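You operate a simulated robot arm through the tools that you are given. There is no shell and no other tool.

Carry out the task below with a simulated robot arm. There is one attempt and no reset: what you move stays moved.

TASK
Turn the yellow and white action knobs till their gauges read 0, then play test key G three times.
Fine: zero the counter before playing, so that it shows 3; leave the other knobs and keys.

The check looks at the end state, three seconds after you hand in, the way a careful person would. Anything else that was tipped, shoved, dropped, spilled or broken makes it a failure.

THE ROBOT
A 7-joint arm with a two-finger parallel gripper, fixed in place. Base frame: the origin is on the floor under the middle of its stand, x ahead of it, y to its left, z up. Lengths are in cm, angles in degrees, forces in N, time in s.
It reaches about 147.9 cm from its shoulder. Its first joint turns from -166.0 to 166.0 degrees. Payload 4.4 kg.
The tool frame sits at the grasp point between the pads (the TCP): z along the fingers, y along the line on which they close. The tips reach 2.3 cm beyond it. The gripper opens to 9.4 cm. The fingers are 3.8 cm wide and 1 cm thick; the gripper's body (5.4 by 9.6 cm) begins 3.9 cm behind the TCP.
Orientation is that of the tool frame in the base frame, as [roll, pitch, yaw] about the fixed x, y, z axes, in that order (R = Rz(yaw) Ry(pitch) Rx(roll)). With the fingers straight down and closing along the base's y, the tool's x points along the base's -x, its y along +y and its z along -z.

THE INTERFACE
- The arm moves only by the tool play_rows. Its argument "steps" is a list of rows, each an object (a shift or turn left out is 0, a gripper value left out holds the last) with "slide": the shift along the base's x, y, z in units of 200 mm (1.0 is 200 mm), a list of three; "rotation": the turn, a rotation vector about the base's x, y, z in units of 90 degrees (1.0 is 90 degrees), a list of three; "fingers": the finger opening in cm, from 0 to 9.4. In form: [{"slide": [tx, ty, tz], "rotation": [wx, wy, wz], "fingers": fingers}, ...]. A call has 1 to 20 rows; each row is the pose to reach, as a shift and turn from the pose commanded when the call began. A call with a number of a shift or a turn outside -1 to 1 is refused whole. Each row takes 0.2 s and may step no farther than 5 cm and 8.6 degrees from the row before; otherwise, or with a gripper value out of range, the whole call is refused. Where a pose cannot be reached the arm comes as near as it can. A force on the tool above 40 N (or 10 N above the force at the start of the call, whichever is more), or a blocked arm, ends the call early, and 0.2 s more pass. The fingers move at their own pace (about 7.2 cm/s each) and stop on an object; they squeeze with about 41 N. The grip force told is the motor's: it shows also when the fingers shut on nothing. Time passes only in rows, and 0.2 s behind the last, so rows that repeat a pose let the fingers close. It gives the time, the measured TCP pose, the force on the tool (base axes), the opening and the grip force at its end, in the units of the frame above (readings bear some noise), with the torque about the TCP (base axes, N m) and any sound that the robot's microphone picked up.
- Cameras (640 x 400 px; columns grow to the right, rows downward): "scene" is fixed at [40.12, -50.14, 146.14]; the picture's right is [0.52, -0.86, 0.00], its down [-0.37, -0.22, -0.90] and it looks along [0.77, 0.47, -0.43] (base axes); focal length 214 px, centre (320, 200). "wrist" rides on the gripper at [8.6, 1.6, -7.5] in the tool frame; the picture's right is [-0.18, 0.98, 0.00], its down [-0.58, -0.11, -0.81] and it looks along [-0.79, -0.15, 0.59] (tool axes); focal length 243 px, centre (320, 200). There is no depth. A picture from a camera that has moved, and an enlarged one, comes with that camera's place and axes in the base frame and with its lens.
- camera(camera): a new picture of that camera. The clock stands still meanwhile.
- zoom(camera, box): a new picture of the part [left, top, right, bottom] of that camera's present view, enlarged. The clock stands still meanwhile.
- job_done(): hands the job in; it is judged then, once.

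Places have to be worked out from the pictures, the camera data and where the tool is seen. Open the gripper and draw the arm clear of the work before you hand the job in, unless the task says otherwise.

The tools are called after "Call:" as a command line: name --argument value ..., lists and objects as JSON in quotes. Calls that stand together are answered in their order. play_rows: Moves the arm, as the interface text tells. Its arguments: {"type":"object","properties":{"steps":{"type":"array","items":{"type":"object","properties":{"slide":{"type":"array","items":{"type":"number"}},"rotation":{"type":"array","items":{"type":"number"}},"fingers":{"type":"number"}}}}},"required":["steps"]} The other tools are called the same way: camera (camera) takes a picture; zoom (camera, box) takes an enlarged picture of a part of a camera's view; job_done () hands the job in.

At the start:

```text
clock: 0.0
position: [55.25, 30.33, 159.05]
tcp_rot: [179.9, 0.1, 180.0]
contact_force: [-0.6, 0.5, -0.1]
wrist_torque: [0.0, -0.02, 0.0]
grip_width: 9.39
finger_force: 0.1
```

scene: 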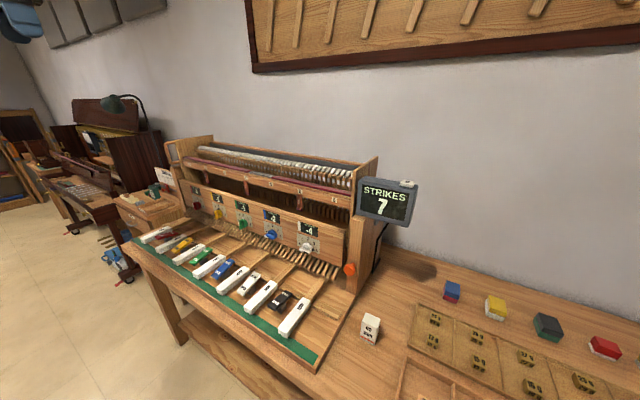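
wrist: 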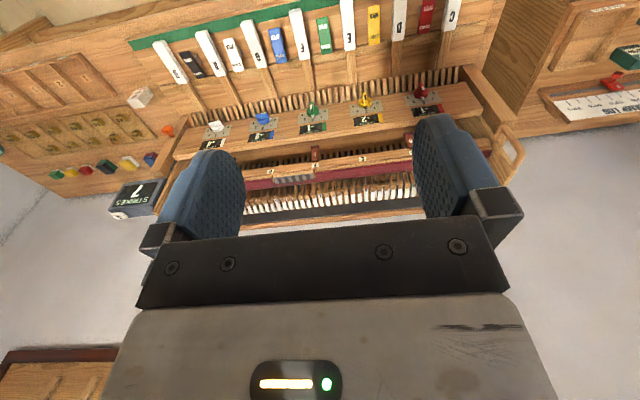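

I'll begin by looking closely at the bench from both cameras: the counter, the knobs and gauges, and the keys.

Call:
zoom --camera "scene" --box '[160, 160, 380, 300]'

Call:
zoom --camera "scene" --box '[120, 200, 340, 370]'

Call:
zoom --camera "scene" --box '[320, 160, 440, 360]'

Call:
zoom --camera "wrist" --box '[100, 0, 500, 200]'

```text
2.86 times, centred on (270, 230) of scene
camera zoom: at [40.12, -50.14, 146.14], right [0.52, -0.86, 0.0], down [-0.37, -0.22, -0.9], along [0.77, 0.47, -0.43], focal length 613 px, centre (463, 114)
```

zoom: 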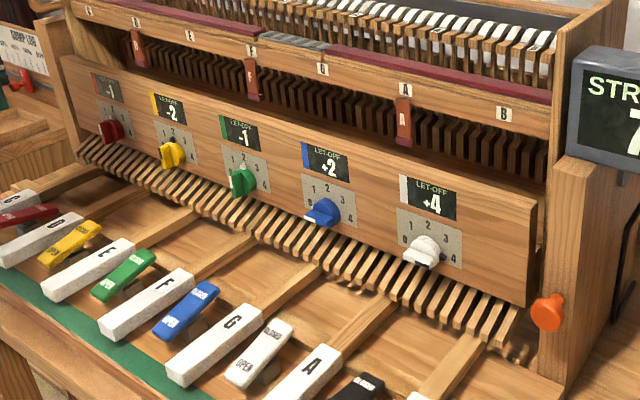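

```text
2.35 times, centred on (230, 285) of scene
camera zoom: at [40.12, -50.14, 146.14], right [0.52, -0.86, 0.0], down [-0.37, -0.22, -0.9], along [0.77, 0.47, -0.43], focal length 505 px, centre (532, 0)
```

zoom: 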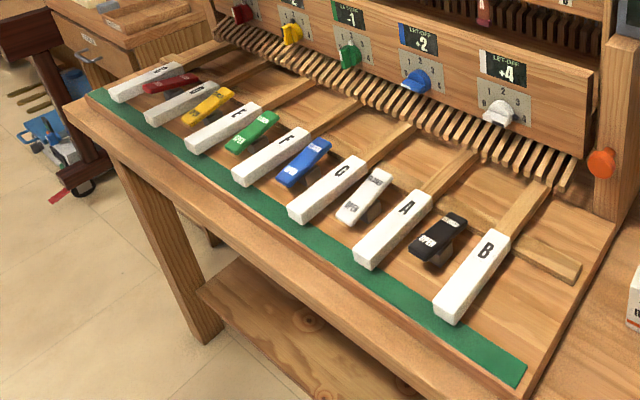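

```text
2.00 times, centred on (380, 260) of scene
camera zoom: at [40.12, -50.14, 146.14], right [0.52, -0.86, 0.0], down [-0.37, -0.22, -0.9], along [0.77, 0.47, -0.43], focal length 429 px, centre (200, 80)
```

zoom: 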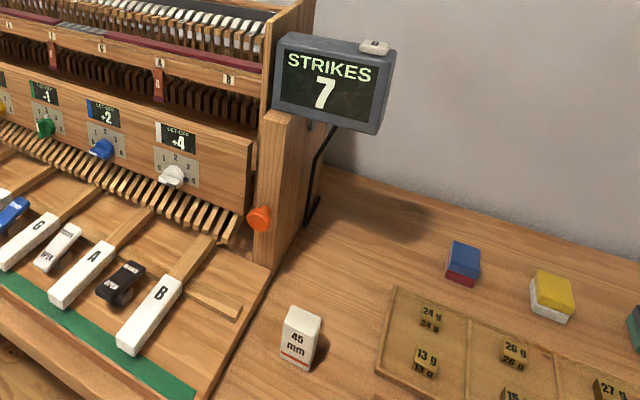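

```text
1.60 times, centred on (300, 100) of wrist
camera zoom: at [46.63, 32.02, 166.44], right [0.18, 0.98, 0.0], down [0.58, -0.11, 0.81], along [0.79, -0.15, -0.59], focal length 388 px, centre (352, 360)
```

zoom: 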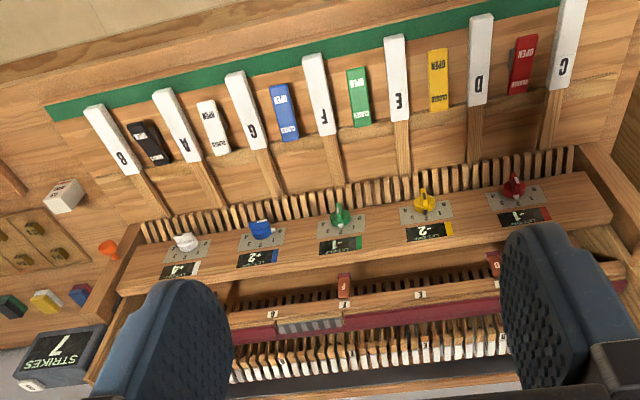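

The counter reads 7, the yellow gauge -2 and the white gauge +4. I'll zoom in further on the dials, the counter's top button, the orange knob and the rail tags.

Call:
zoom --camera "scene" --box '[290, 215, 330, 255]'

Call:
zoom --camera "scene" --box '[205, 185, 245, 225]'

Call:
zoom --camera "scene" --box '[350, 165, 430, 235]'

Call:
zoom --camera "wrist" --box '[100, 130, 260, 220]'

Call:
zoom --camera "wrist" --box '[180, 70, 300, 150]'

Call:
zoom --camera "wrist" --box '[330, 70, 450, 150]'

Call:
zoom --camera "scene" --box '[220, 250, 320, 330]'

Call:
zoom --camera "scene" --box '[180, 130, 380, 240]'

```text
10.00 times, centred on (310, 235) of scene
camera zoom: at [40.12, -50.14, 146.14], right [0.52, -0.86, 0.0], down [-0.37, -0.22, -0.9], along [0.77, 0.47, -0.43], focal length 2145 px, centre (420, -150)
```

zoom: 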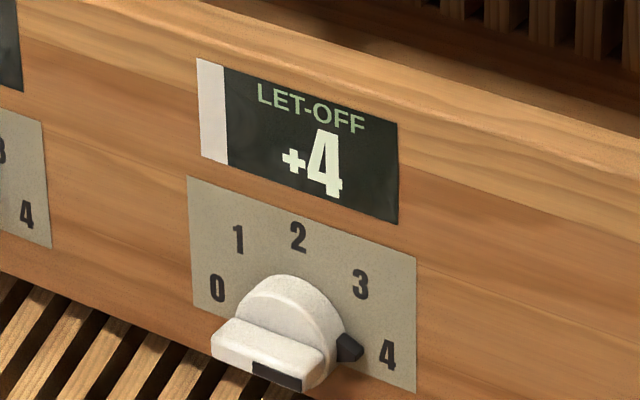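

```text
10.00 times, centred on (225, 205) of scene
camera zoom: at [40.12, -50.14, 146.14], right [0.52, -0.86, 0.0], down [-0.37, -0.22, -0.9], along [0.77, 0.47, -0.43], focal length 2145 px, centre (1270, 150)
```

zoom: 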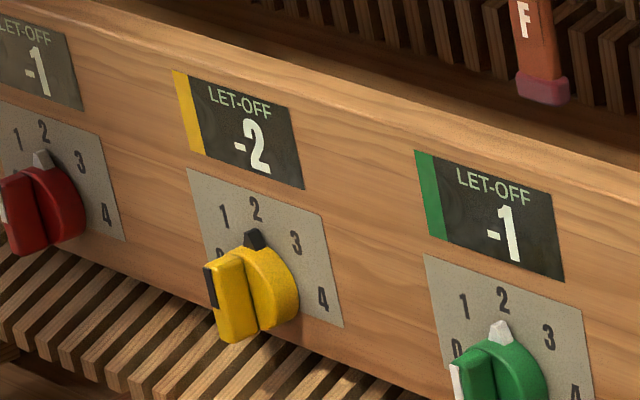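

```text
5.71 times, centred on (390, 200) of scene
camera zoom: at [40.12, -50.14, 146.14], right [0.52, -0.86, 0.0], down [-0.37, -0.22, -0.9], along [0.77, 0.47, -0.43], focal length 1226 px, centre (-80, 200)
```

zoom: 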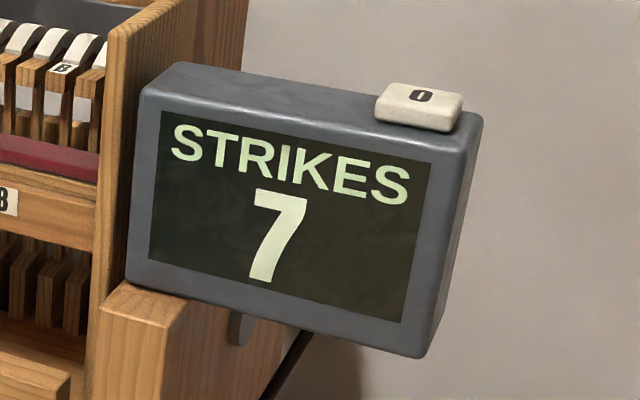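

```text
4.00 times, centred on (180, 175) of wrist
camera zoom: at [46.63, 32.02, 166.44], right [0.18, 0.98, 0.0], down [0.58, -0.11, 0.81], along [0.79, -0.15, -0.59], focal length 970 px, centre (880, 300)
```

zoom: 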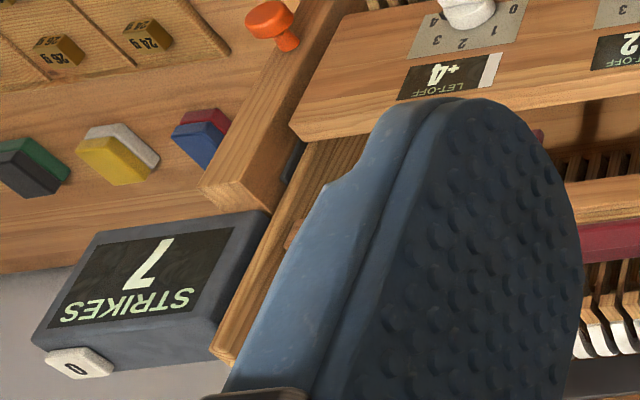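

```text
5.00 times, centred on (240, 110) of wrist
camera zoom: at [46.63, 32.02, 166.44], right [0.18, 0.98, 0.0], down [0.58, -0.11, 0.81], along [0.79, -0.15, -0.59], focal length 1213 px, centre (720, 650)
```

zoom: 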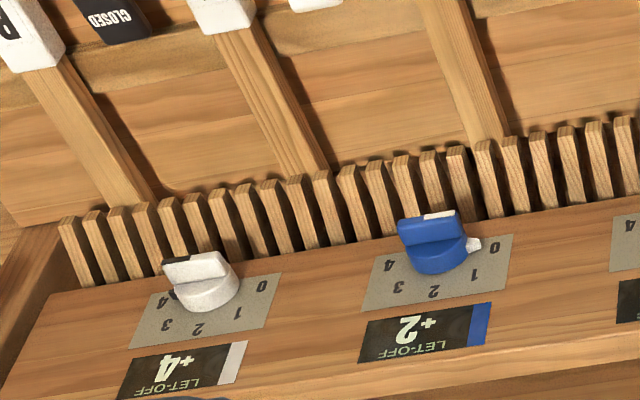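

```text
5.00 times, centred on (390, 110) of wrist
camera zoom: at [46.63, 32.02, 166.44], right [0.18, 0.98, 0.0], down [0.58, -0.11, 0.81], along [0.79, -0.15, -0.59], focal length 1213 px, centre (-30, 650)
```

zoom: 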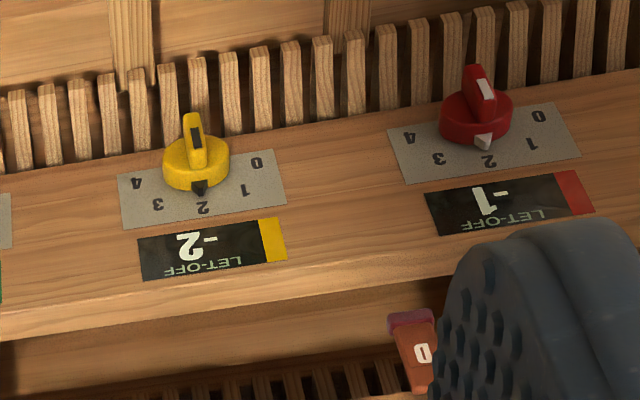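

```text
5.00 times, centred on (270, 290) of scene
camera zoom: at [40.12, -50.14, 146.14], right [0.52, -0.86, 0.0], down [-0.37, -0.22, -0.9], along [0.77, 0.47, -0.43], focal length 1072 px, centre (570, -250)
```

zoom: 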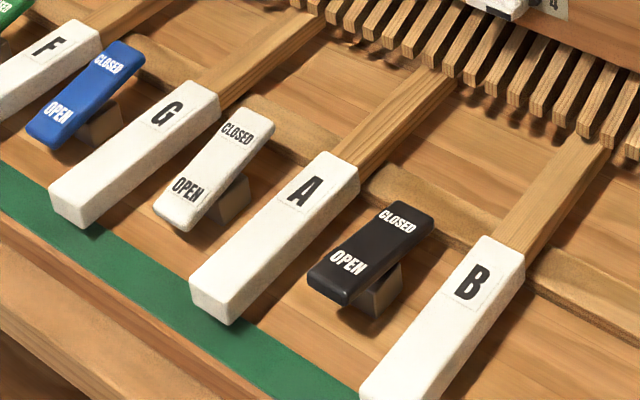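

```text
3.20 times, centred on (280, 185) of scene
camera zoom: at [40.12, -50.14, 146.14], right [0.52, -0.86, 0.0], down [-0.37, -0.22, -0.9], along [0.77, 0.47, -0.43], focal length 686 px, centre (448, 248)
```

zoom: 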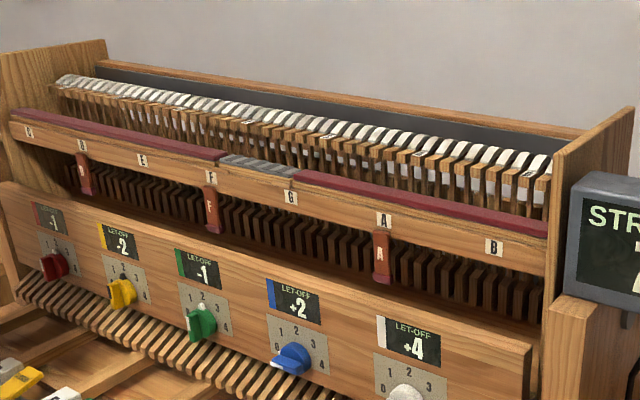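

From triangulating both views, the white knob is near (91.5, -12.8, 96.4) with its pointer at dial 4, so its fin is horizontal. The yellow knob is near (91.6, 37.9, 96.1) with its pointer up. Key G's letter is near (76.3, 7.0, 87). First I'll turn the gripper in free space to point at the panel, closing vertically with the wrist camera on the right-hand side.

Call:
play_rows --steps '[{"slide": [0.033, -0.067, -0.033], "rotation": [-0.0513, -0.0513, 0.0513]}, {"slide": [0.067, -0.133, -0.067], "rotation": [-0.1026, -0.1026, 0.1026]}, {"slide": [0.1, -0.2, -0.1], "rotation": [-0.154, -0.154, 0.154]}, {"slide": [0.133, -0.267, -0.133], "rotation": [-0.2053, -0.2053, 0.2053]}, {"slide": [0.167, -0.333, -0.167], "rotation": [-0.2566, -0.2566, 0.2566]}, {"slide": [0.2, -0.4, -0.2], "rotation": [-0.3079, -0.3079, 0.3079]}, {"slide": [0.233, -0.467, -0.233], "rotation": [-0.3592, -0.3592, 0.3592]}, {"slide": [0.267, -0.533, -0.267], "rotation": [-0.4106, -0.4106, 0.4106]}, {"slide": [0.3, -0.6, -0.3], "rotation": [-0.4619, -0.4619, 0.4619]}, {"slide": [0.333, -0.667, -0.333], "rotation": [-0.5132, -0.5132, 0.5132]}, {"slide": [0.367, -0.733, -0.367], "rotation": [-0.5645, -0.5645, 0.5645]}, {"slide": [0.4, -0.8, -0.4], "rotation": [-0.6158, -0.6158, 0.6158]}, {"slide": [0.433, -0.867, -0.433], "rotation": [-0.6672, -0.6672, 0.6672]}, {"slide": [0.467, -0.933, -0.467], "rotation": [-0.7185, -0.7185, 0.7185]}, {"slide": [0.5, -1.0, -0.5], "rotation": [-0.7698, -0.7698, 0.7698]}, {"slide": [0.5, -1.0, -0.5], "rotation": [-0.7698, -0.7698, 0.7698]}]'

```text
clock: 3.4
position: [65.07, 10.3, 149.02]
tcp_rot: [-90.0, 0.0, -89.9]
contact_force: [-0.2, -0.4, 0.1]
wrist_torque: [-0.02, 0.03, -0.01]
grip_width: 9.4
finger_force: 0.1
```

The arm turned as planned: the tool now points along +x with its x axis along -y. I'll check the new view before going lower.

Call:
camera --camera "scene"

Call:
camera --camera "wrist"

```text
taken
```

scene: 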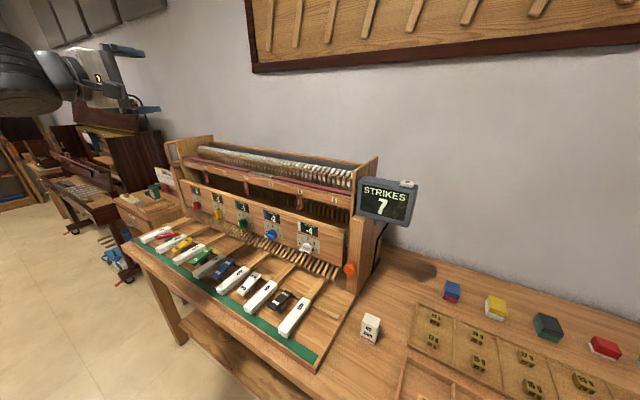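

```text
taken
camera wrist: at [57.77, 1.75, 147.32], right [0.0, 0.18, -0.98], down [-0.81, 0.58, 0.11], along [0.59, 0.79, 0.15], focal length 243 px, centre (320, 200)
```

wrist: 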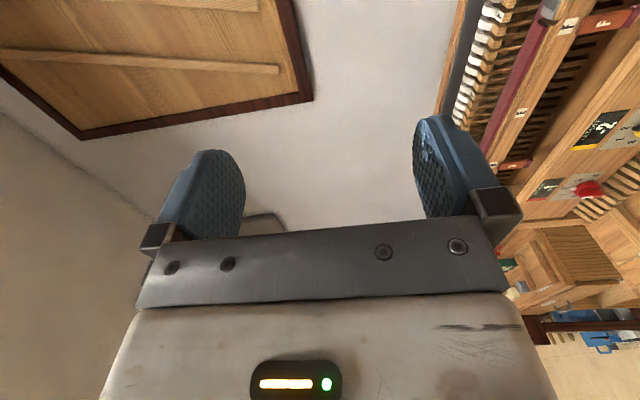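

The arm is clear of everything. I'll lower it in two stages to a standoff in front of the white knob.

Call:
play_rows --steps '[{"slide": [0.03, -0.125, -0.125]}, {"slide": [0.06, -0.25, -0.25]}, {"slide": [0.09, -0.375, -0.375]}, {"slide": [0.12, -0.5, -0.5]}, {"slide": [0.15, -0.625, -0.625]}, {"slide": [0.18, -0.75, -0.75]}, {"slide": [0.21, -0.875, -0.875]}, {"slide": [0.25, -1.0, -1.0]}, {"slide": [0.25, -1.0, -1.0]}]'

Call:
play_rows --steps '[{"slide": [0.0, -0.02, -0.17]}, {"slide": [0.0, -0.04, -0.34]}, {"slide": [0.0, -0.07, -0.51]}, {"slide": [0.0, -0.1, -0.68]}, {"slide": [0.0, -0.13, -0.85]}, {"slide": [0.0, -0.155, -1.0]}, {"slide": [0.0, -0.155, -1.0]}]'

Call:
camera --camera "scene"

Call:
camera --camera "wrist"

```text
clock: 5.4
position: [70.0, -9.82, 129.01]
tcp_rot: [-90.0, 0.0, -90.1]
contact_force: [0.0, -0.5, -0.6]
wrist_torque: [-0.02, 0.0, 0.02]
grip_width: 9.4
finger_force: 0.0
```

```text
clock: 7.0
position: [69.99, -12.7, 109.08]
tcp_rot: [-90.1, 0.0, -90.1]
contact_force: [-0.2, 0.0, 0.6]
wrist_torque: [0.01, 0.0, -0.01]
grip_width: 9.39
finger_force: 0.0
```

```text
taken
```

scene: 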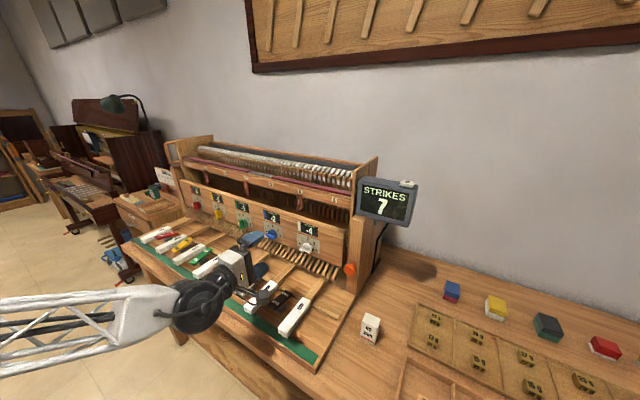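

```text
taken
camera wrist: at [62.59, -21.4, 107.26], right [0.0, 0.18, -0.98], down [-0.81, 0.58, 0.11], along [0.59, 0.79, 0.15], focal length 243 px, centre (320, 200)
```

wrist: 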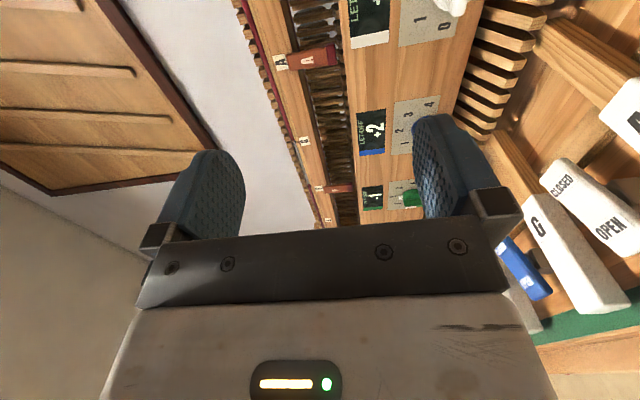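

The view is good. I'll zoom in on the white knob area and the slats below the panel to refine depths and clearances before descending.

Call:
zoom --camera "wrist" --box '[330, 0, 590, 160]'

Call:
zoom --camera "scene" --box '[260, 220, 350, 290]'

Call:
zoom --camera "scene" --box '[200, 220, 300, 320]'

```text
2.46 times, centred on (460, 80) of wrist
camera zoom: at [62.59, -21.4, 107.26], right [0.0, 0.18, -0.98], down [-0.81, 0.58, 0.11], along [0.59, 0.79, 0.15], focal length 597 px, centre (-25, 495)
```

zoom: 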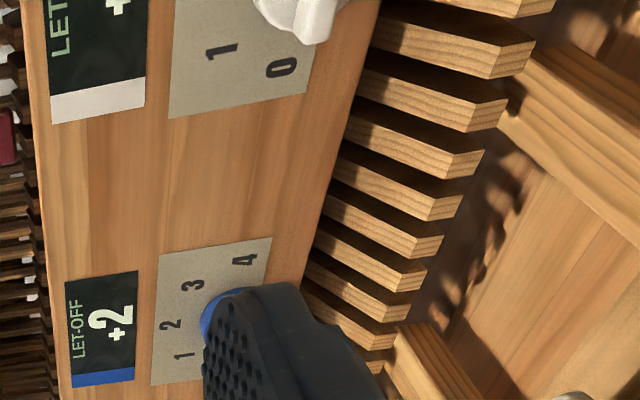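

```text
5.71 times, centred on (305, 255) of scene
camera zoom: at [40.12, -50.14, 146.14], right [0.52, -0.86, 0.0], down [-0.37, -0.22, -0.9], along [0.77, 0.47, -0.43], focal length 1226 px, centre (406, -114)
```

zoom: 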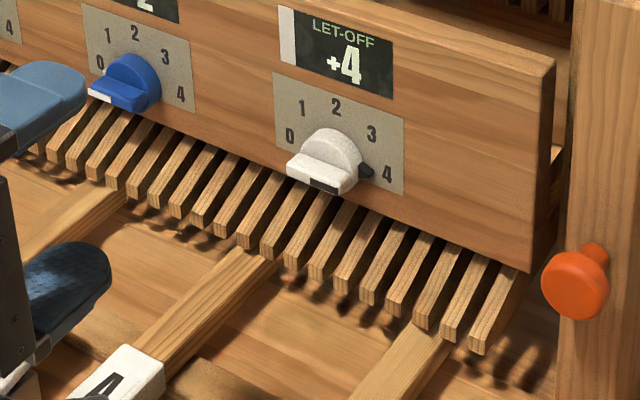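

```text
4.00 times, centred on (250, 270) of scene
camera zoom: at [40.12, -50.14, 146.14], right [0.52, -0.86, 0.0], down [-0.37, -0.22, -0.9], along [0.77, 0.47, -0.43], focal length 858 px, centre (600, -80)
```

zoom: 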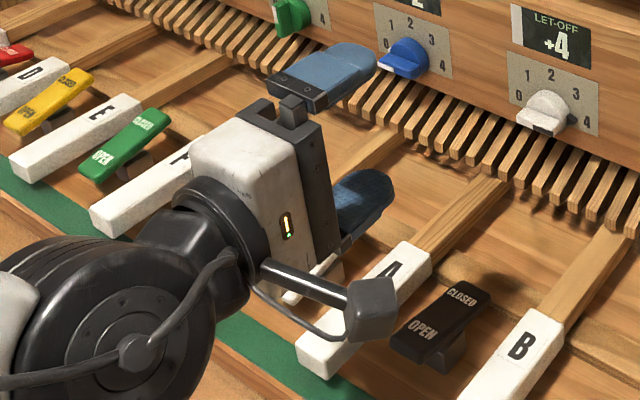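

The slats stick out several cm from under the panel, so clearance below the knob matters. I'll narrow the fingers to 4 cm and go to a lower, closer standoff for a side view.

Call:
play_rows --steps '[{"slide": [0.08, 0.0, -0.1], "fingers": 4.0}, {"slide": [0.16, 0.0, -0.2], "fingers": 4.0}, {"slide": [0.24, 0.0, -0.3], "fingers": 4.0}, {"slide": [0.32, 0.0, -0.4], "fingers": 4.0}, {"slide": [0.4, 0.0, -0.5], "fingers": 4.0}, {"slide": [0.4, 0.0, -0.5], "fingers": 4.0}]'

Call:
camera --camera "wrist"

Call:
zoom --camera "scene" --box '[250, 210, 350, 290]'

```text
clock: 8.4
position: [78.12, -12.7, 99.03]
tcp_rot: [-89.9, 0.0, -90.0]
contact_force: [0.4, -0.1, -0.6]
wrist_torque: [0.0, -0.01, -0.01]
grip_width: 4.01
finger_force: 0.0
```

```text
taken
camera wrist: at [70.76, -21.3, 97.27], right [0.0, 0.18, -0.98], down [-0.81, 0.58, 0.11], along [0.59, 0.79, 0.15], focal length 243 px, centre (320, 200)
```

wrist: 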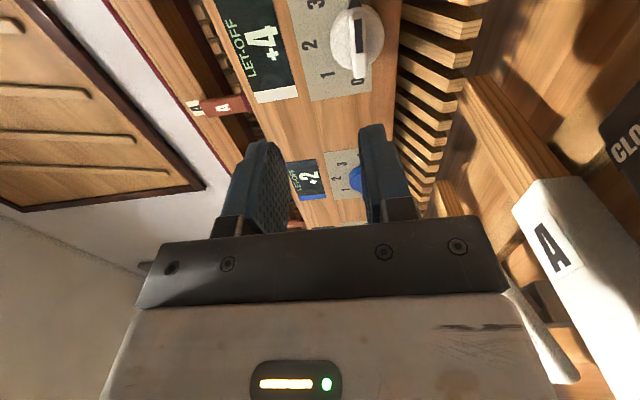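

```text
5.00 times, centred on (300, 250) of scene
camera zoom: at [40.12, -50.14, 146.14], right [0.52, -0.86, 0.0], down [-0.37, -0.22, -0.9], along [0.77, 0.47, -0.43], focal length 1072 px, centre (420, -50)
```

zoom: 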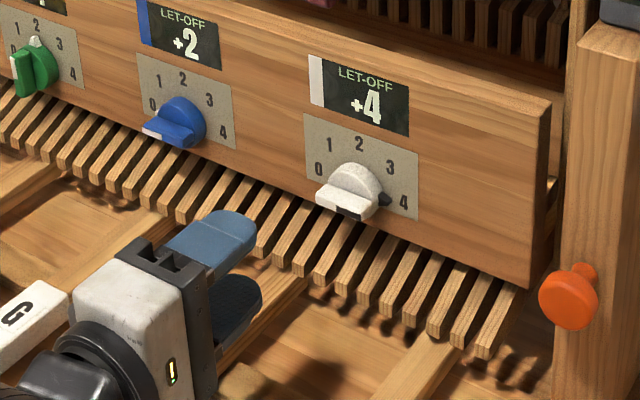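

The knob is now clearly in view. I'll zoom in on it to measure the fin and panel accurately.

Call:
zoom --camera "wrist" --box '[280, 0, 440, 100]'

Call:
zoom --camera "wrist" --box '[360, 0, 520, 100]'

Call:
zoom --camera "scene" --box '[295, 230, 335, 255]'

```text
4.00 times, centred on (360, 50) of wrist
camera zoom: at [70.76, -21.3, 97.27], right [0.0, 0.18, -0.98], down [-0.81, 0.58, 0.11], along [0.59, 0.79, 0.15], focal length 970 px, centre (160, 800)
```

zoom: 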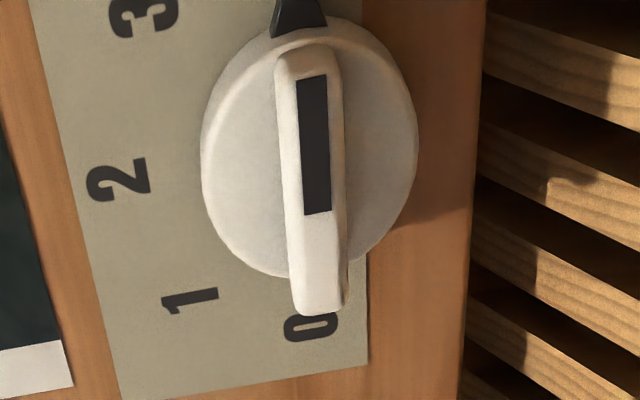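

```text
4.00 times, centred on (440, 50) of wrist
camera zoom: at [70.76, -21.3, 97.27], right [0.0, 0.18, -0.98], down [-0.81, 0.58, 0.11], along [0.59, 0.79, 0.15], focal length 970 px, centre (-160, 800)
```

zoom: 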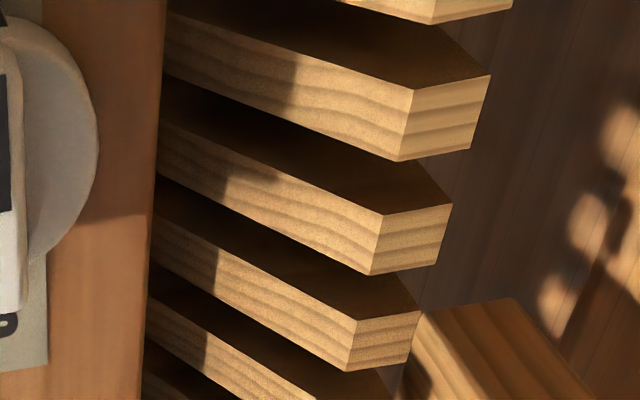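

```text
16.00 times, centred on (315, 242) of scene
camera zoom: at [40.12, -50.14, 146.14], right [0.52, -0.86, 0.0], down [-0.37, -0.22, -0.9], along [0.77, 0.47, -0.43], focal length 3432 px, centre (400, -480)
```

zoom: 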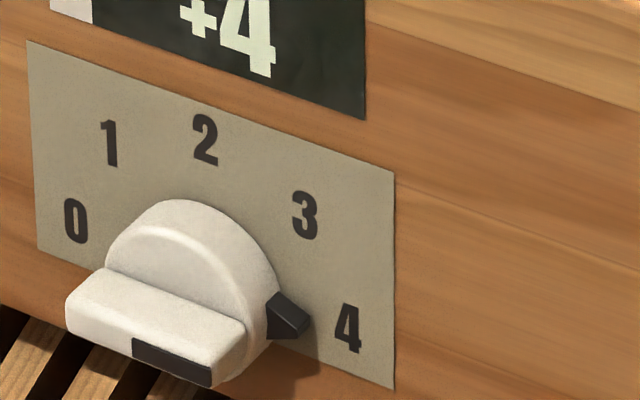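

Refined estimates: the white dial axis is at y≈-13.25, z≈96.2, the panel face at x≈92.5, and the fin front at x≈89.7. The slats sit lower, around z≈89.5, so there is room. I'll line up on the axis and stop with the tips just short of the fin.

Call:
play_rows --steps '[{"slide": [0.0, -0.024, -0.1425], "fingers": 4.0}, {"slide": [0.1, -0.024, -0.1425], "fingers": 4.0}, {"slide": [0.2, -0.024, -0.1425], "fingers": 4.0}, {"slide": [0.3, -0.024, -0.1425], "fingers": 4.0}, {"slide": [0.37, -0.024, -0.1425], "fingers": 4.0}, {"slide": [0.37, -0.024, -0.1425], "fingers": 4.0}]'

Call:
camera --camera "wrist"

Call:
zoom --camera "scene" --box '[265, 215, 345, 275]'

```text
clock: 9.8
position: [85.65, -13.2, 96.28]
tcp_rot: [-89.9, 0.0, -90.0]
contact_force: [0.2, 0.6, -0.5]
wrist_torque: [-0.02, 0.01, -0.04]
grip_width: 4.01
finger_force: 0.1
```

```text
taken
camera wrist: at [78.2, -21.82, 94.53], right [0.0, 0.18, -0.98], down [-0.81, 0.58, 0.11], along [0.59, 0.79, 0.15], focal length 243 px, centre (320, 200)
```

wrist: 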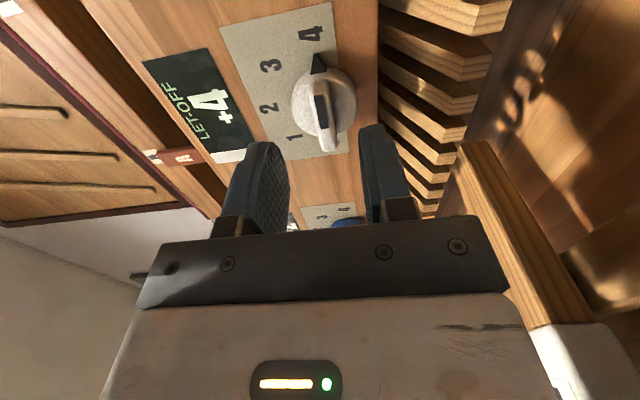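

```text
6.67 times, centred on (305, 245) of scene
camera zoom: at [40.12, -50.14, 146.14], right [0.52, -0.86, 0.0], down [-0.37, -0.22, -0.9], along [0.77, 0.47, -0.43], focal length 1430 px, centre (420, -100)
```

zoom: 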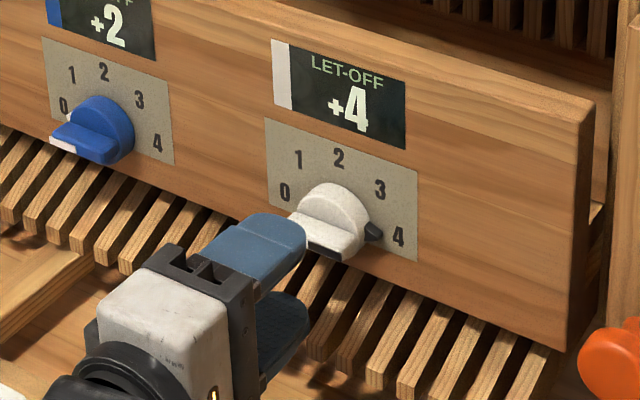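

The fin lies between the two fingers. A tighter zoom will let me refine its height against the finger midline.

Call:
zoom --camera "wrist" --box '[230, 40, 430, 220]'

Call:
zoom --camera "wrist" --box '[280, 50, 376, 160]'

```text
2.22 times, centred on (330, 130) of wrist
camera zoom: at [78.2, -21.82, 94.53], right [0.0, 0.18, -0.98], down [-0.81, 0.58, 0.11], along [0.59, 0.79, 0.15], focal length 539 px, centre (298, 356)
```

zoom: 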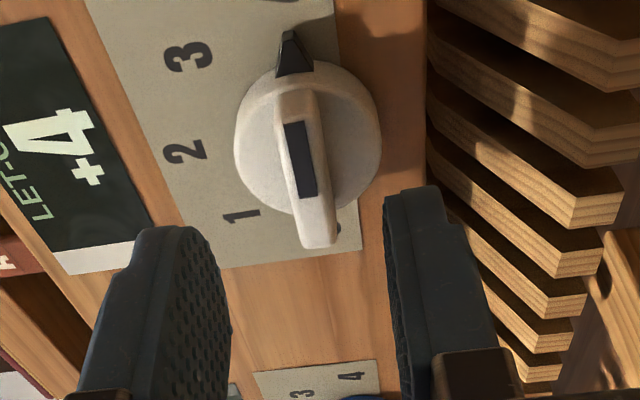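

```text
3.64 times, centred on (328, 105) of wrist
camera zoom: at [78.2, -21.82, 94.53], right [0.0, 0.18, -0.98], down [-0.81, 0.58, 0.11], along [0.59, 0.79, 0.15], focal length 882 px, centre (291, 546)
```

zoom: 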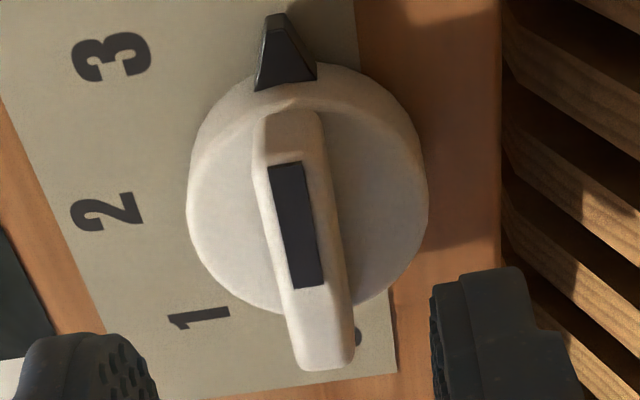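

The fin sits about 0.25 cm below the finger midline. I'll correct for that, move in so the tips overlap the fin by about 1 cm without reaching the disc, and close on it.

Call:
play_rows --steps '[{"slide": [0.0, -0.0075, -0.0125], "fingers": 4.0}, {"slide": [0.06, -0.0075, -0.0125], "fingers": 4.0}, {"slide": [0.11, -0.0075, -0.0125], "fingers": 4.0}, {"slide": [0.145, -0.0075, -0.0125], "fingers": 4.0}, {"slide": [0.145, -0.0075, -0.0125], "fingers": 4.0}]'

Call:
zoom --camera "wrist" --box '[220, 60, 420, 200]'

Call:
zoom --camera "scene" --box '[285, 225, 335, 260]'

```text
clock: 11.0
position: [88.54, -13.45, 96.02]
tcp_rot: [-90.0, 0.1, -90.0]
contact_force: [0.4, 0.0, -0.2]
wrist_torque: [-0.03, 0.0, 0.0]
grip_width: 4.0
finger_force: 0.1
```

```text
2.86 times, centred on (320, 130) of wrist
camera zoom: at [81.15, -22.0, 94.28], right [0.0, 0.18, -0.98], down [-0.81, 0.58, 0.11], along [0.59, 0.79, 0.15], focal length 693 px, centre (320, 400)
```

zoom: 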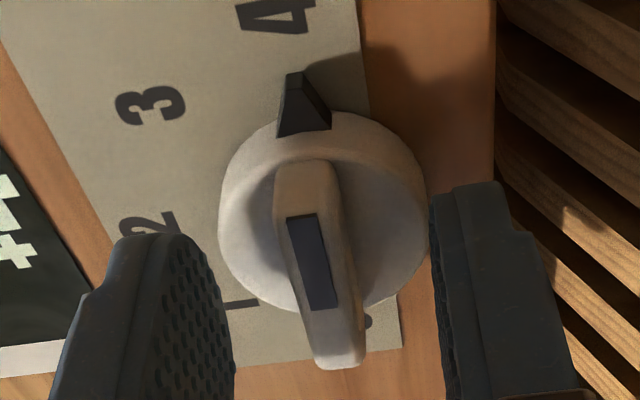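

```text
11.43 times, centred on (310, 242) of scene
camera zoom: at [40.12, -50.14, 146.14], right [0.52, -0.86, 0.0], down [-0.37, -0.22, -0.9], along [0.77, 0.47, -0.43], focal length 2451 px, centre (434, -286)
```

zoom: 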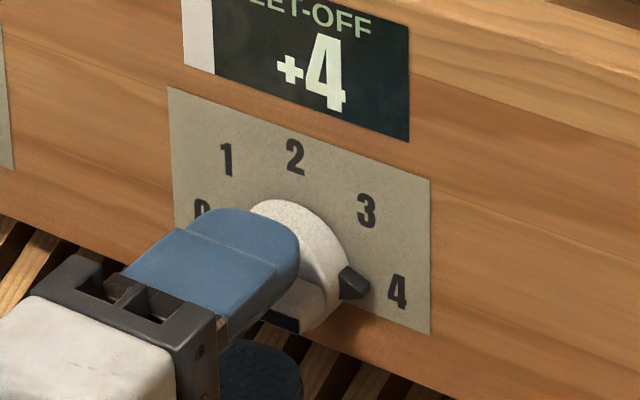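

The fin is now centred between the pads. I'll close on it.

Call:
play_rows --steps '[{"slide": [0.0, 0.0, 0.0], "fingers": 0.5}, {"slide": [0.0, 0.0, 0.0], "fingers": 0.5}, {"slide": [0.0, 0.0, 0.0], "fingers": 0.5}]'

Call:
zoom --camera "wrist" --box '[220, 60, 420, 200]'

```text
clock: 11.8
position: [88.48, -13.43, 96.09]
tcp_rot: [-90.1, 0.0, -90.0]
contact_force: [0.8, 0.0, 1.7]
wrist_torque: [0.01, 0.0, -0.04]
grip_width: 1.08
finger_force: 45.0
```

```text
2.86 times, centred on (320, 130) of wrist
camera zoom: at [81.14, -22.0, 94.28], right [0.0, 0.18, -0.98], down [-0.81, 0.58, 0.11], along [0.59, 0.79, 0.15], focal length 693 px, centre (320, 400)
```

zoom: 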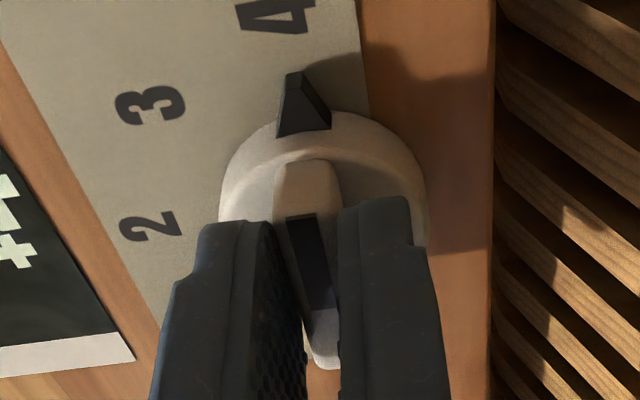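

Gripped cleanly: 1.08 cm opening and almost no side force. I'll turn the knob from 4 toward 3 (45° counter-clockwise seen from the front) and watch all the gauges.

Call:
play_rows --steps '[{"rotation": [-0.0833, 0, 0], "fingers": 0.5}, {"rotation": [-0.1667, 0, 0], "fingers": 0.5}, {"rotation": [-0.25, 0, 0], "fingers": 0.5}, {"rotation": [-0.3333, 0, 0], "fingers": 0.5}, {"rotation": [-0.4167, 0, 0], "fingers": 0.5}, {"rotation": [-0.5, 0, 0], "fingers": 0.5}, {"rotation": [-0.5, 0, 0], "fingers": 0.5}]'

Call:
zoom --camera "scene" --box '[180, 170, 350, 280]'

Call:
camera --camera "wrist"

```text
clock: 13.3
position: [88.57, -13.21, 96.25]
tcp_rot: [-89.7, -45.0, -90.1]
contact_force: [-12.0, 10.1, 4.5]
wrist_torque: [0.08, 0.32, 0.52]
grip_width: 1.1
finger_force: 45.1
stopped in row 7: the force on the tool passed its limit at 41 N (the readings are from after the stop); the commanded pose is now the measured one
```

```text
3.64 times, centred on (265, 225) of scene
camera zoom: at [40.12, -50.14, 146.14], right [0.52, -0.86, 0.0], down [-0.37, -0.22, -0.9], along [0.77, 0.47, -0.43], focal length 780 px, centre (520, 109)
```

zoom: 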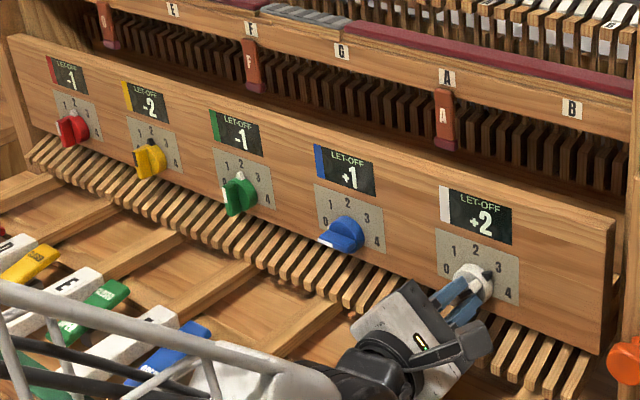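

```text
taken
camera wrist: at [81.15, -20.5, 101.1], right [0.0, -0.57, -0.82], down [-0.81, 0.49, -0.34], along [0.59, 0.67, -0.45], focal length 243 px, centre (320, 200)
```

wrist: 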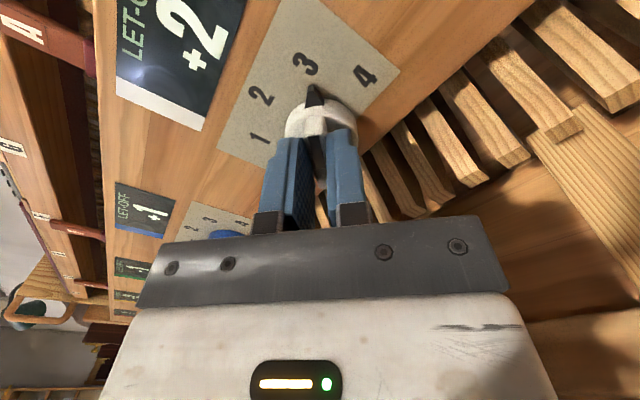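

Turning white from 4 to 3 changed its gauge by 2, to +2. It also moved the blue gauge from +2 to +1, so neighbouring gauges are linked. White should therefore read 0 at dial 2. The residual force shows the true axis is slightly more +y, so I'll correct that and turn another 45°.

Call:
play_rows --steps '[{"slide": [-0.006, 0.0105, -0.005], "fingers": 0.5}, {"slide": [-0.006, 0.0105, -0.005], "rotation": [-0.0833, 0, 0], "fingers": 0.5}, {"slide": [-0.006, 0.0105, -0.005], "rotation": [-0.1667, 0, 0], "fingers": 0.5}, {"slide": [-0.006, 0.0105, -0.005], "rotation": [-0.25, 0, 0], "fingers": 0.5}, {"slide": [-0.006, 0.0105, -0.005], "rotation": [-0.3333, 0, 0], "fingers": 0.5}, {"slide": [-0.006, 0.0105, -0.005], "rotation": [-0.4167, 0, 0], "fingers": 0.5}, {"slide": [-0.006, 0.0105, -0.005], "rotation": [-0.5, 0, 0], "fingers": 0.5}]'

Call:
zoom --camera "scene" --box '[180, 170, 350, 280]'

Call:
camera --camera "wrist"

```text
clock: 14.9
position: [88.45, -13.04, 96.19]
tcp_rot: [40.1, -89.8, 140.2]
contact_force: [15.0, -7.6, 33.3]
wrist_torque: [-0.04, -0.74, -0.47]
grip_width: 1.1
finger_force: 45.2
```

```text
3.64 times, centred on (265, 225) of scene
camera zoom: at [40.12, -50.14, 146.14], right [0.52, -0.86, 0.0], down [-0.37, -0.22, -0.9], along [0.77, 0.47, -0.43], focal length 780 px, centre (520, 109)
```

zoom: 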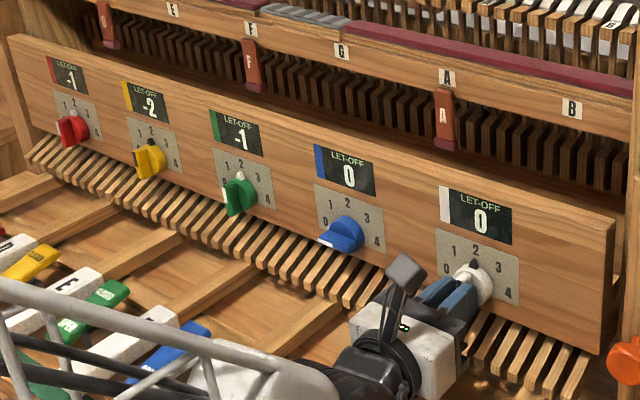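

```text
taken
camera wrist: at [81.09, -14.58, 104.82], right [0.0, -0.98, -0.18], down [-0.8, 0.1, -0.59], along [0.59, 0.15, -0.79], focal length 243 px, centre (320, 200)
```

wrist: 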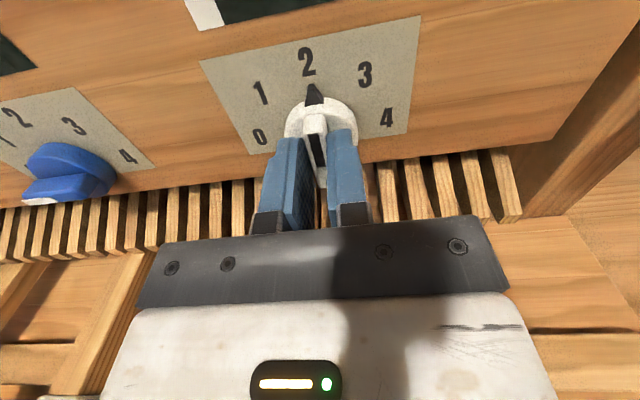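

White now reads 0 at dial 2, and blue also reads 0 through the linkage. I'll open the fingers and back straight out along -x.

Call:
play_rows --steps '[{"slide": [0, 0, 0], "fingers": 3.5}, {"slide": [0, 0, 0], "fingers": 3.5}, {"slide": [-0.05, 0, 0], "fingers": 3.5}, {"slide": [-0.15, 0, 0], "fingers": 3.5}, {"slide": [-0.3, 0, 0], "fingers": 3.5}, {"slide": [-0.5, 0, 0], "fingers": 3.5}, {"slide": [-0.5, 0, 0], "fingers": 3.5}]'

Call:
zoom --camera "scene" --box '[180, 170, 350, 280]'

Call:
camera --camera "wrist"

```text
clock: 16.5
position: [78.42, -13.17, 96.15]
tcp_rot: [51.5, -89.9, 128.8]
contact_force: [-0.3, 0.1, 0.2]
wrist_torque: [0.01, -0.03, 0.0]
grip_width: 3.5
finger_force: 0.0
```

```text
3.64 times, centred on (265, 225) of scene
camera zoom: at [40.12, -50.14, 146.14], right [0.52, -0.86, 0.0], down [-0.37, -0.22, -0.9], along [0.77, 0.47, -0.43], focal length 780 px, centre (520, 109)
```

zoom: 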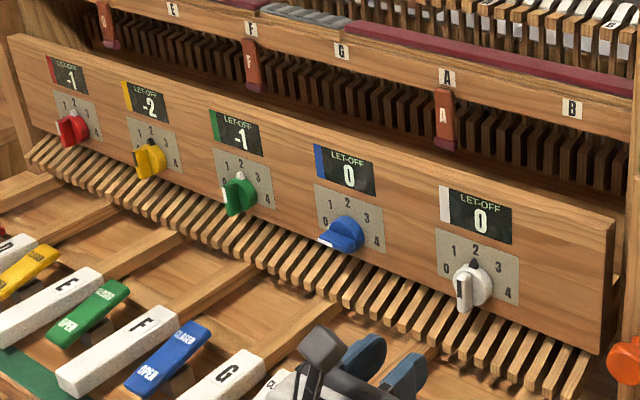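

```text
taken
camera wrist: at [71.12, -14.8, 104.67], right [0.0, -0.98, -0.18], down [-0.81, 0.1, -0.58], along [0.59, 0.15, -0.79], focal length 243 px, centre (320, 200)
```

wrist: 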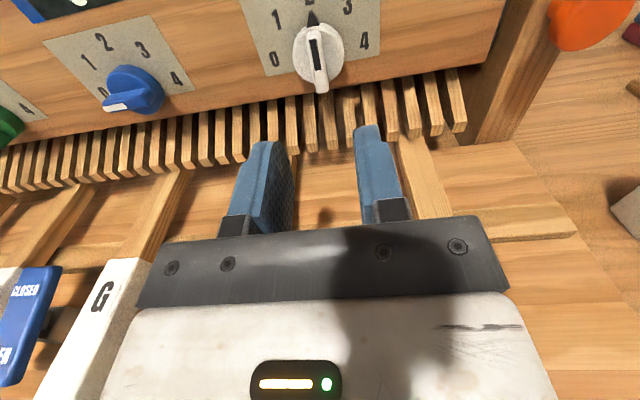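

White holds at 0 after release. I'll lift a little and traverse left to the yellow knob, keeping the camera-up orientation that suits its vertical fin.

Call:
play_rows --steps '[{"slide": [0, 0, 0.2]}, {"slide": [0, 0.1, 0.4]}, {"slide": [0, 0.3, 0.4]}, {"slide": [0, 0.5, 0.4]}, {"slide": [0, 0.7, 0.4]}, {"slide": [0, 0.9, 0.4]}, {"slide": [0, 1.0, 0.4]}]'

Call:
play_rows --steps '[{"slide": [0, 0.2, 0]}, {"slide": [0, 0.4, 0]}, {"slide": [0, 0.6, 0]}, {"slide": [0, 0.8, 0]}, {"slide": [0, 1.0, 0]}]'

Call:
play_rows --steps '[{"slide": [0, 0.2, 0]}, {"slide": [0, 0.4, 0]}, {"slide": [0, 0.53, 0]}, {"slide": [0, 0.53, 0]}]'

Call:
camera --camera "wrist"

Call:
camera --camera "scene"

```text
clock: 18.1
position: [78.73, 1.91, 104.74]
tcp_rot: [-102.3, -88.0, -73.5]
contact_force: [0.1, 0.0, 0.1]
wrist_torque: [0.0, 0.03, 0.0]
grip_width: 3.52
finger_force: 0.0
out of reach, approached as far as the arm can: row 4, 5, 6, 7
```

```text
clock: 19.3
position: [80.56, 13.7, 104.93]
tcp_rot: [-100.2, -84.8, -68.8]
contact_force: [0.1, 0.5, -0.1]
wrist_torque: [-0.03, 0.0, -0.03]
grip_width: 3.5
finger_force: 0.0
out of reach, approached as far as the arm can: row 1, 2, 3, 4, 5
```

```text
clock: 20.3
position: [81.72, 20.05, 105.07]
tcp_rot: [-98.7, -83.2, -67.0]
contact_force: [0.5, -0.8, 0.1]
wrist_torque: [-0.03, -0.01, 0.0]
grip_width: 3.49
finger_force: 0.0
out of reach, approached as far as the arm can: row 1, 2, 3, 4
```

```text
taken
camera wrist: at [75.34, 15.7, 113.52], right [0.23, -0.93, -0.3], down [-0.83, -0.03, -0.55], along [0.5, 0.38, -0.78], focal length 243 px, centre (320, 200)
```

wrist: 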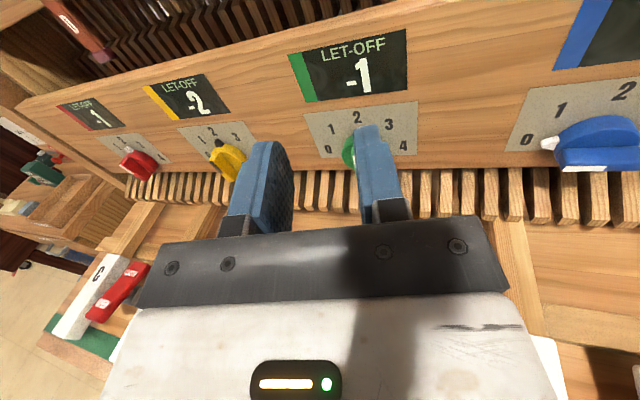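

```text
taken
```

scene: 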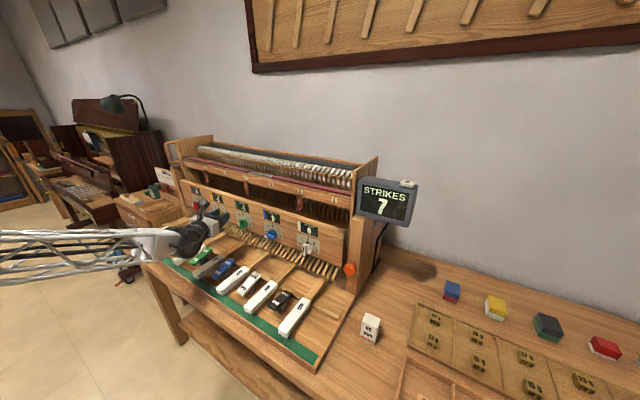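

A joint limit stopped the arm short of the target on this path. It is in free space and nothing is touched. I'll first check where the commanded pose is now by repeating the current one.

Call:
play_rows --steps '[{"slide": [0, 0, 0]}]'

```text
clock: 20.7
position: [81.79, 20.06, 105.19]
tcp_rot: [-98.7, -83.1, -66.9]
contact_force: [0.2, 0.2, -0.4]
wrist_torque: [0.02, -0.01, -0.01]
grip_width: 3.48
finger_force: 0.1
```

The commanded pose now equals the reached pose. I'll lift clear and restore the camera-right orientation, which worked before, while heading toward y≈37. Then I'll try the roll there in free space.

Call:
play_rows --steps '[{"slide": [-0.05, 0.0, 0.1], "rotation": [0.0838, 0.0097, -0.0126]}, {"slide": [-0.1, 0.04, 0.2], "rotation": [0.1675, 0.0194, -0.0252]}, {"slide": [-0.15, 0.08, 0.3], "rotation": [0.2513, 0.0291, -0.0378]}, {"slide": [-0.2, 0.12, 0.4], "rotation": [0.335, 0.0388, -0.0504]}, {"slide": [-0.25, 0.16, 0.5], "rotation": [0.4188, 0.0485, -0.063]}, {"slide": [-0.3, 0.2, 0.6], "rotation": [0.5025, 0.0581, -0.0756]}, {"slide": [-0.35, 0.24, 0.7], "rotation": [0.5863, 0.0678, -0.0882]}, {"slide": [-0.4, 0.28, 0.8], "rotation": [0.67, 0.0775, -0.1008]}, {"slide": [-0.4, 0.32, 0.9], "rotation": [0.7538, 0.0872, -0.1134]}, {"slide": [-0.4, 0.36, 1.0], "rotation": [0.8375, 0.0969, -0.126]}, {"slide": [-0.4, 0.4, 1.0], "rotation": [0.9213, 0.1066, -0.1386]}, {"slide": [-0.4, 0.4, 1.0], "rotation": [0.9213, 0.1066, -0.1386]}]'

Call:
camera --camera "scene"

```text
clock: 23.3
position: [73.63, 27.92, 125.09]
tcp_rot: [-89.8, 0.1, -90.0]
contact_force: [-0.1, 0.0, -1.0]
wrist_torque: [0.0, -0.02, -0.01]
grip_width: 3.51
finger_force: 0.1
```

```text
taken
```

scene: 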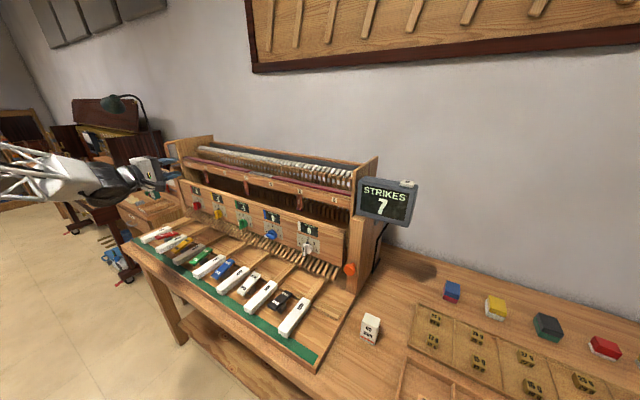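

That orientation is reachable at y≈28. I'll continue to y≈37.6 at z≈110 and then try rolling the camera up there, still well in front of the panel.

Call:
play_rows --steps '[{"slide": [0.02, 0.1, -0.15]}, {"slide": [0.04, 0.2, -0.3]}, {"slide": [0.06, 0.3, -0.45]}, {"slide": [0.08, 0.4, -0.6]}, {"slide": [0.1, 0.48, -0.75]}, {"slide": [0.1, 0.48, -0.75]}]'

Call:
play_rows --steps '[{"rotation": [-0.0909, 0, 0]}, {"rotation": [-0.1818, 0, 0]}, {"rotation": [-0.2727, 0, 0]}, {"rotation": [-0.3636, 0, 0]}, {"rotation": [-0.4545, 0, 0]}, {"rotation": [-0.5454, 0, 0]}, {"rotation": [-0.6363, 0, 0]}, {"rotation": [-0.7272, 0, 0]}, {"rotation": [-0.8181, 0, 0]}, {"rotation": [-0.909, 0, 0]}, {"rotation": [-1.0, 0, 0]}, {"rotation": [-1.0, 0, 0]}]'

```text
clock: 24.7
position: [75.65, 37.77, 110.12]
tcp_rot: [-89.8, 0.0, -90.0]
contact_force: [-0.4, 0.5, -0.3]
wrist_torque: [0.0, -0.02, 0.05]
grip_width: 3.48
finger_force: 0.1
```

```text
clock: 27.3
position: [75.52, 37.64, 110.13]
tcp_rot: [-89.9, -57.3, -90.0]
contact_force: [0.6, 0.0, 0.3]
wrist_torque: [0.02, 0.01, 0.02]
grip_width: 3.5
finger_force: 0.1
out of reach, approached as far as the arm can: row 8, 9, 10, 11, 12
```

The roll limit here is about -57° from camera-right, so I can't align directly with the vertical fin. Instead I can straddle the fin at the 45° orientation and close. The pads will then swing the fin clockwise to dial 3, which is the turn I expect yellow needs. I'll set the 45° roll, go lower and take pictures.

Call:
play_rows --steps '[{"slide": [0.03, 0, -0.1], "rotation": [0.0683, 0, 0], "fingers": 5.2}, {"slide": [0.06, 0, -0.2], "rotation": [0.1367, 0, 0], "fingers": 5.2}, {"slide": [0.09, 0, -0.35], "rotation": [0.1367, 0, 0], "fingers": 5.2}, {"slide": [0.12, 0, -0.5], "rotation": [0.1367, 0, 0], "fingers": 5.2}, {"slide": [0.12, 0, -0.5], "rotation": [0.1367, 0, 0], "fingers": 5.2}]'

Call:
camera --camera "wrist"

Call:
zoom --camera "scene" --box '[180, 180, 260, 240]'

```text
clock: 28.5
position: [77.99, 37.58, 99.97]
tcp_rot: [-89.9, -44.9, -90.0]
contact_force: [-0.6, 0.3, 0.1]
wrist_torque: [0.02, 0.01, 0.0]
grip_width: 5.2
finger_force: 0.0
```

```text
taken
camera wrist: at [70.65, 30.31, 104.83], right [0.0, -0.56, -0.83], down [-0.81, 0.49, -0.33], along [0.59, 0.67, -0.45], focal length 243 px, centre (320, 200)
```

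wrist: 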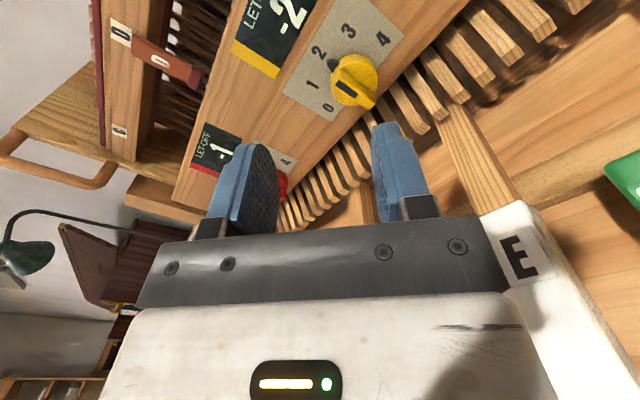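

```text
6.67 times, centred on (220, 210) of scene
camera zoom: at [40.12, -50.14, 146.14], right [0.52, -0.86, 0.0], down [-0.37, -0.22, -0.9], along [0.77, 0.47, -0.43], focal length 1430 px, centre (987, 133)
```

zoom: 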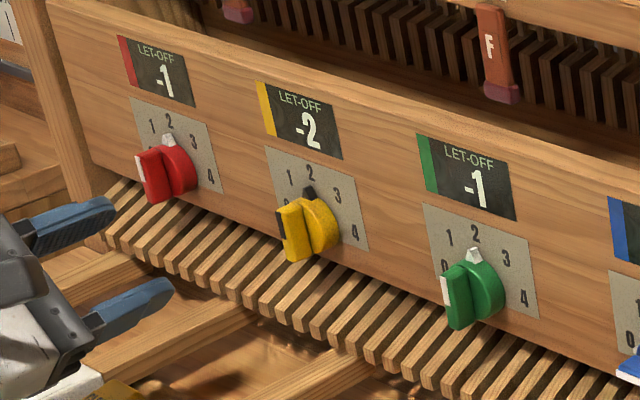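

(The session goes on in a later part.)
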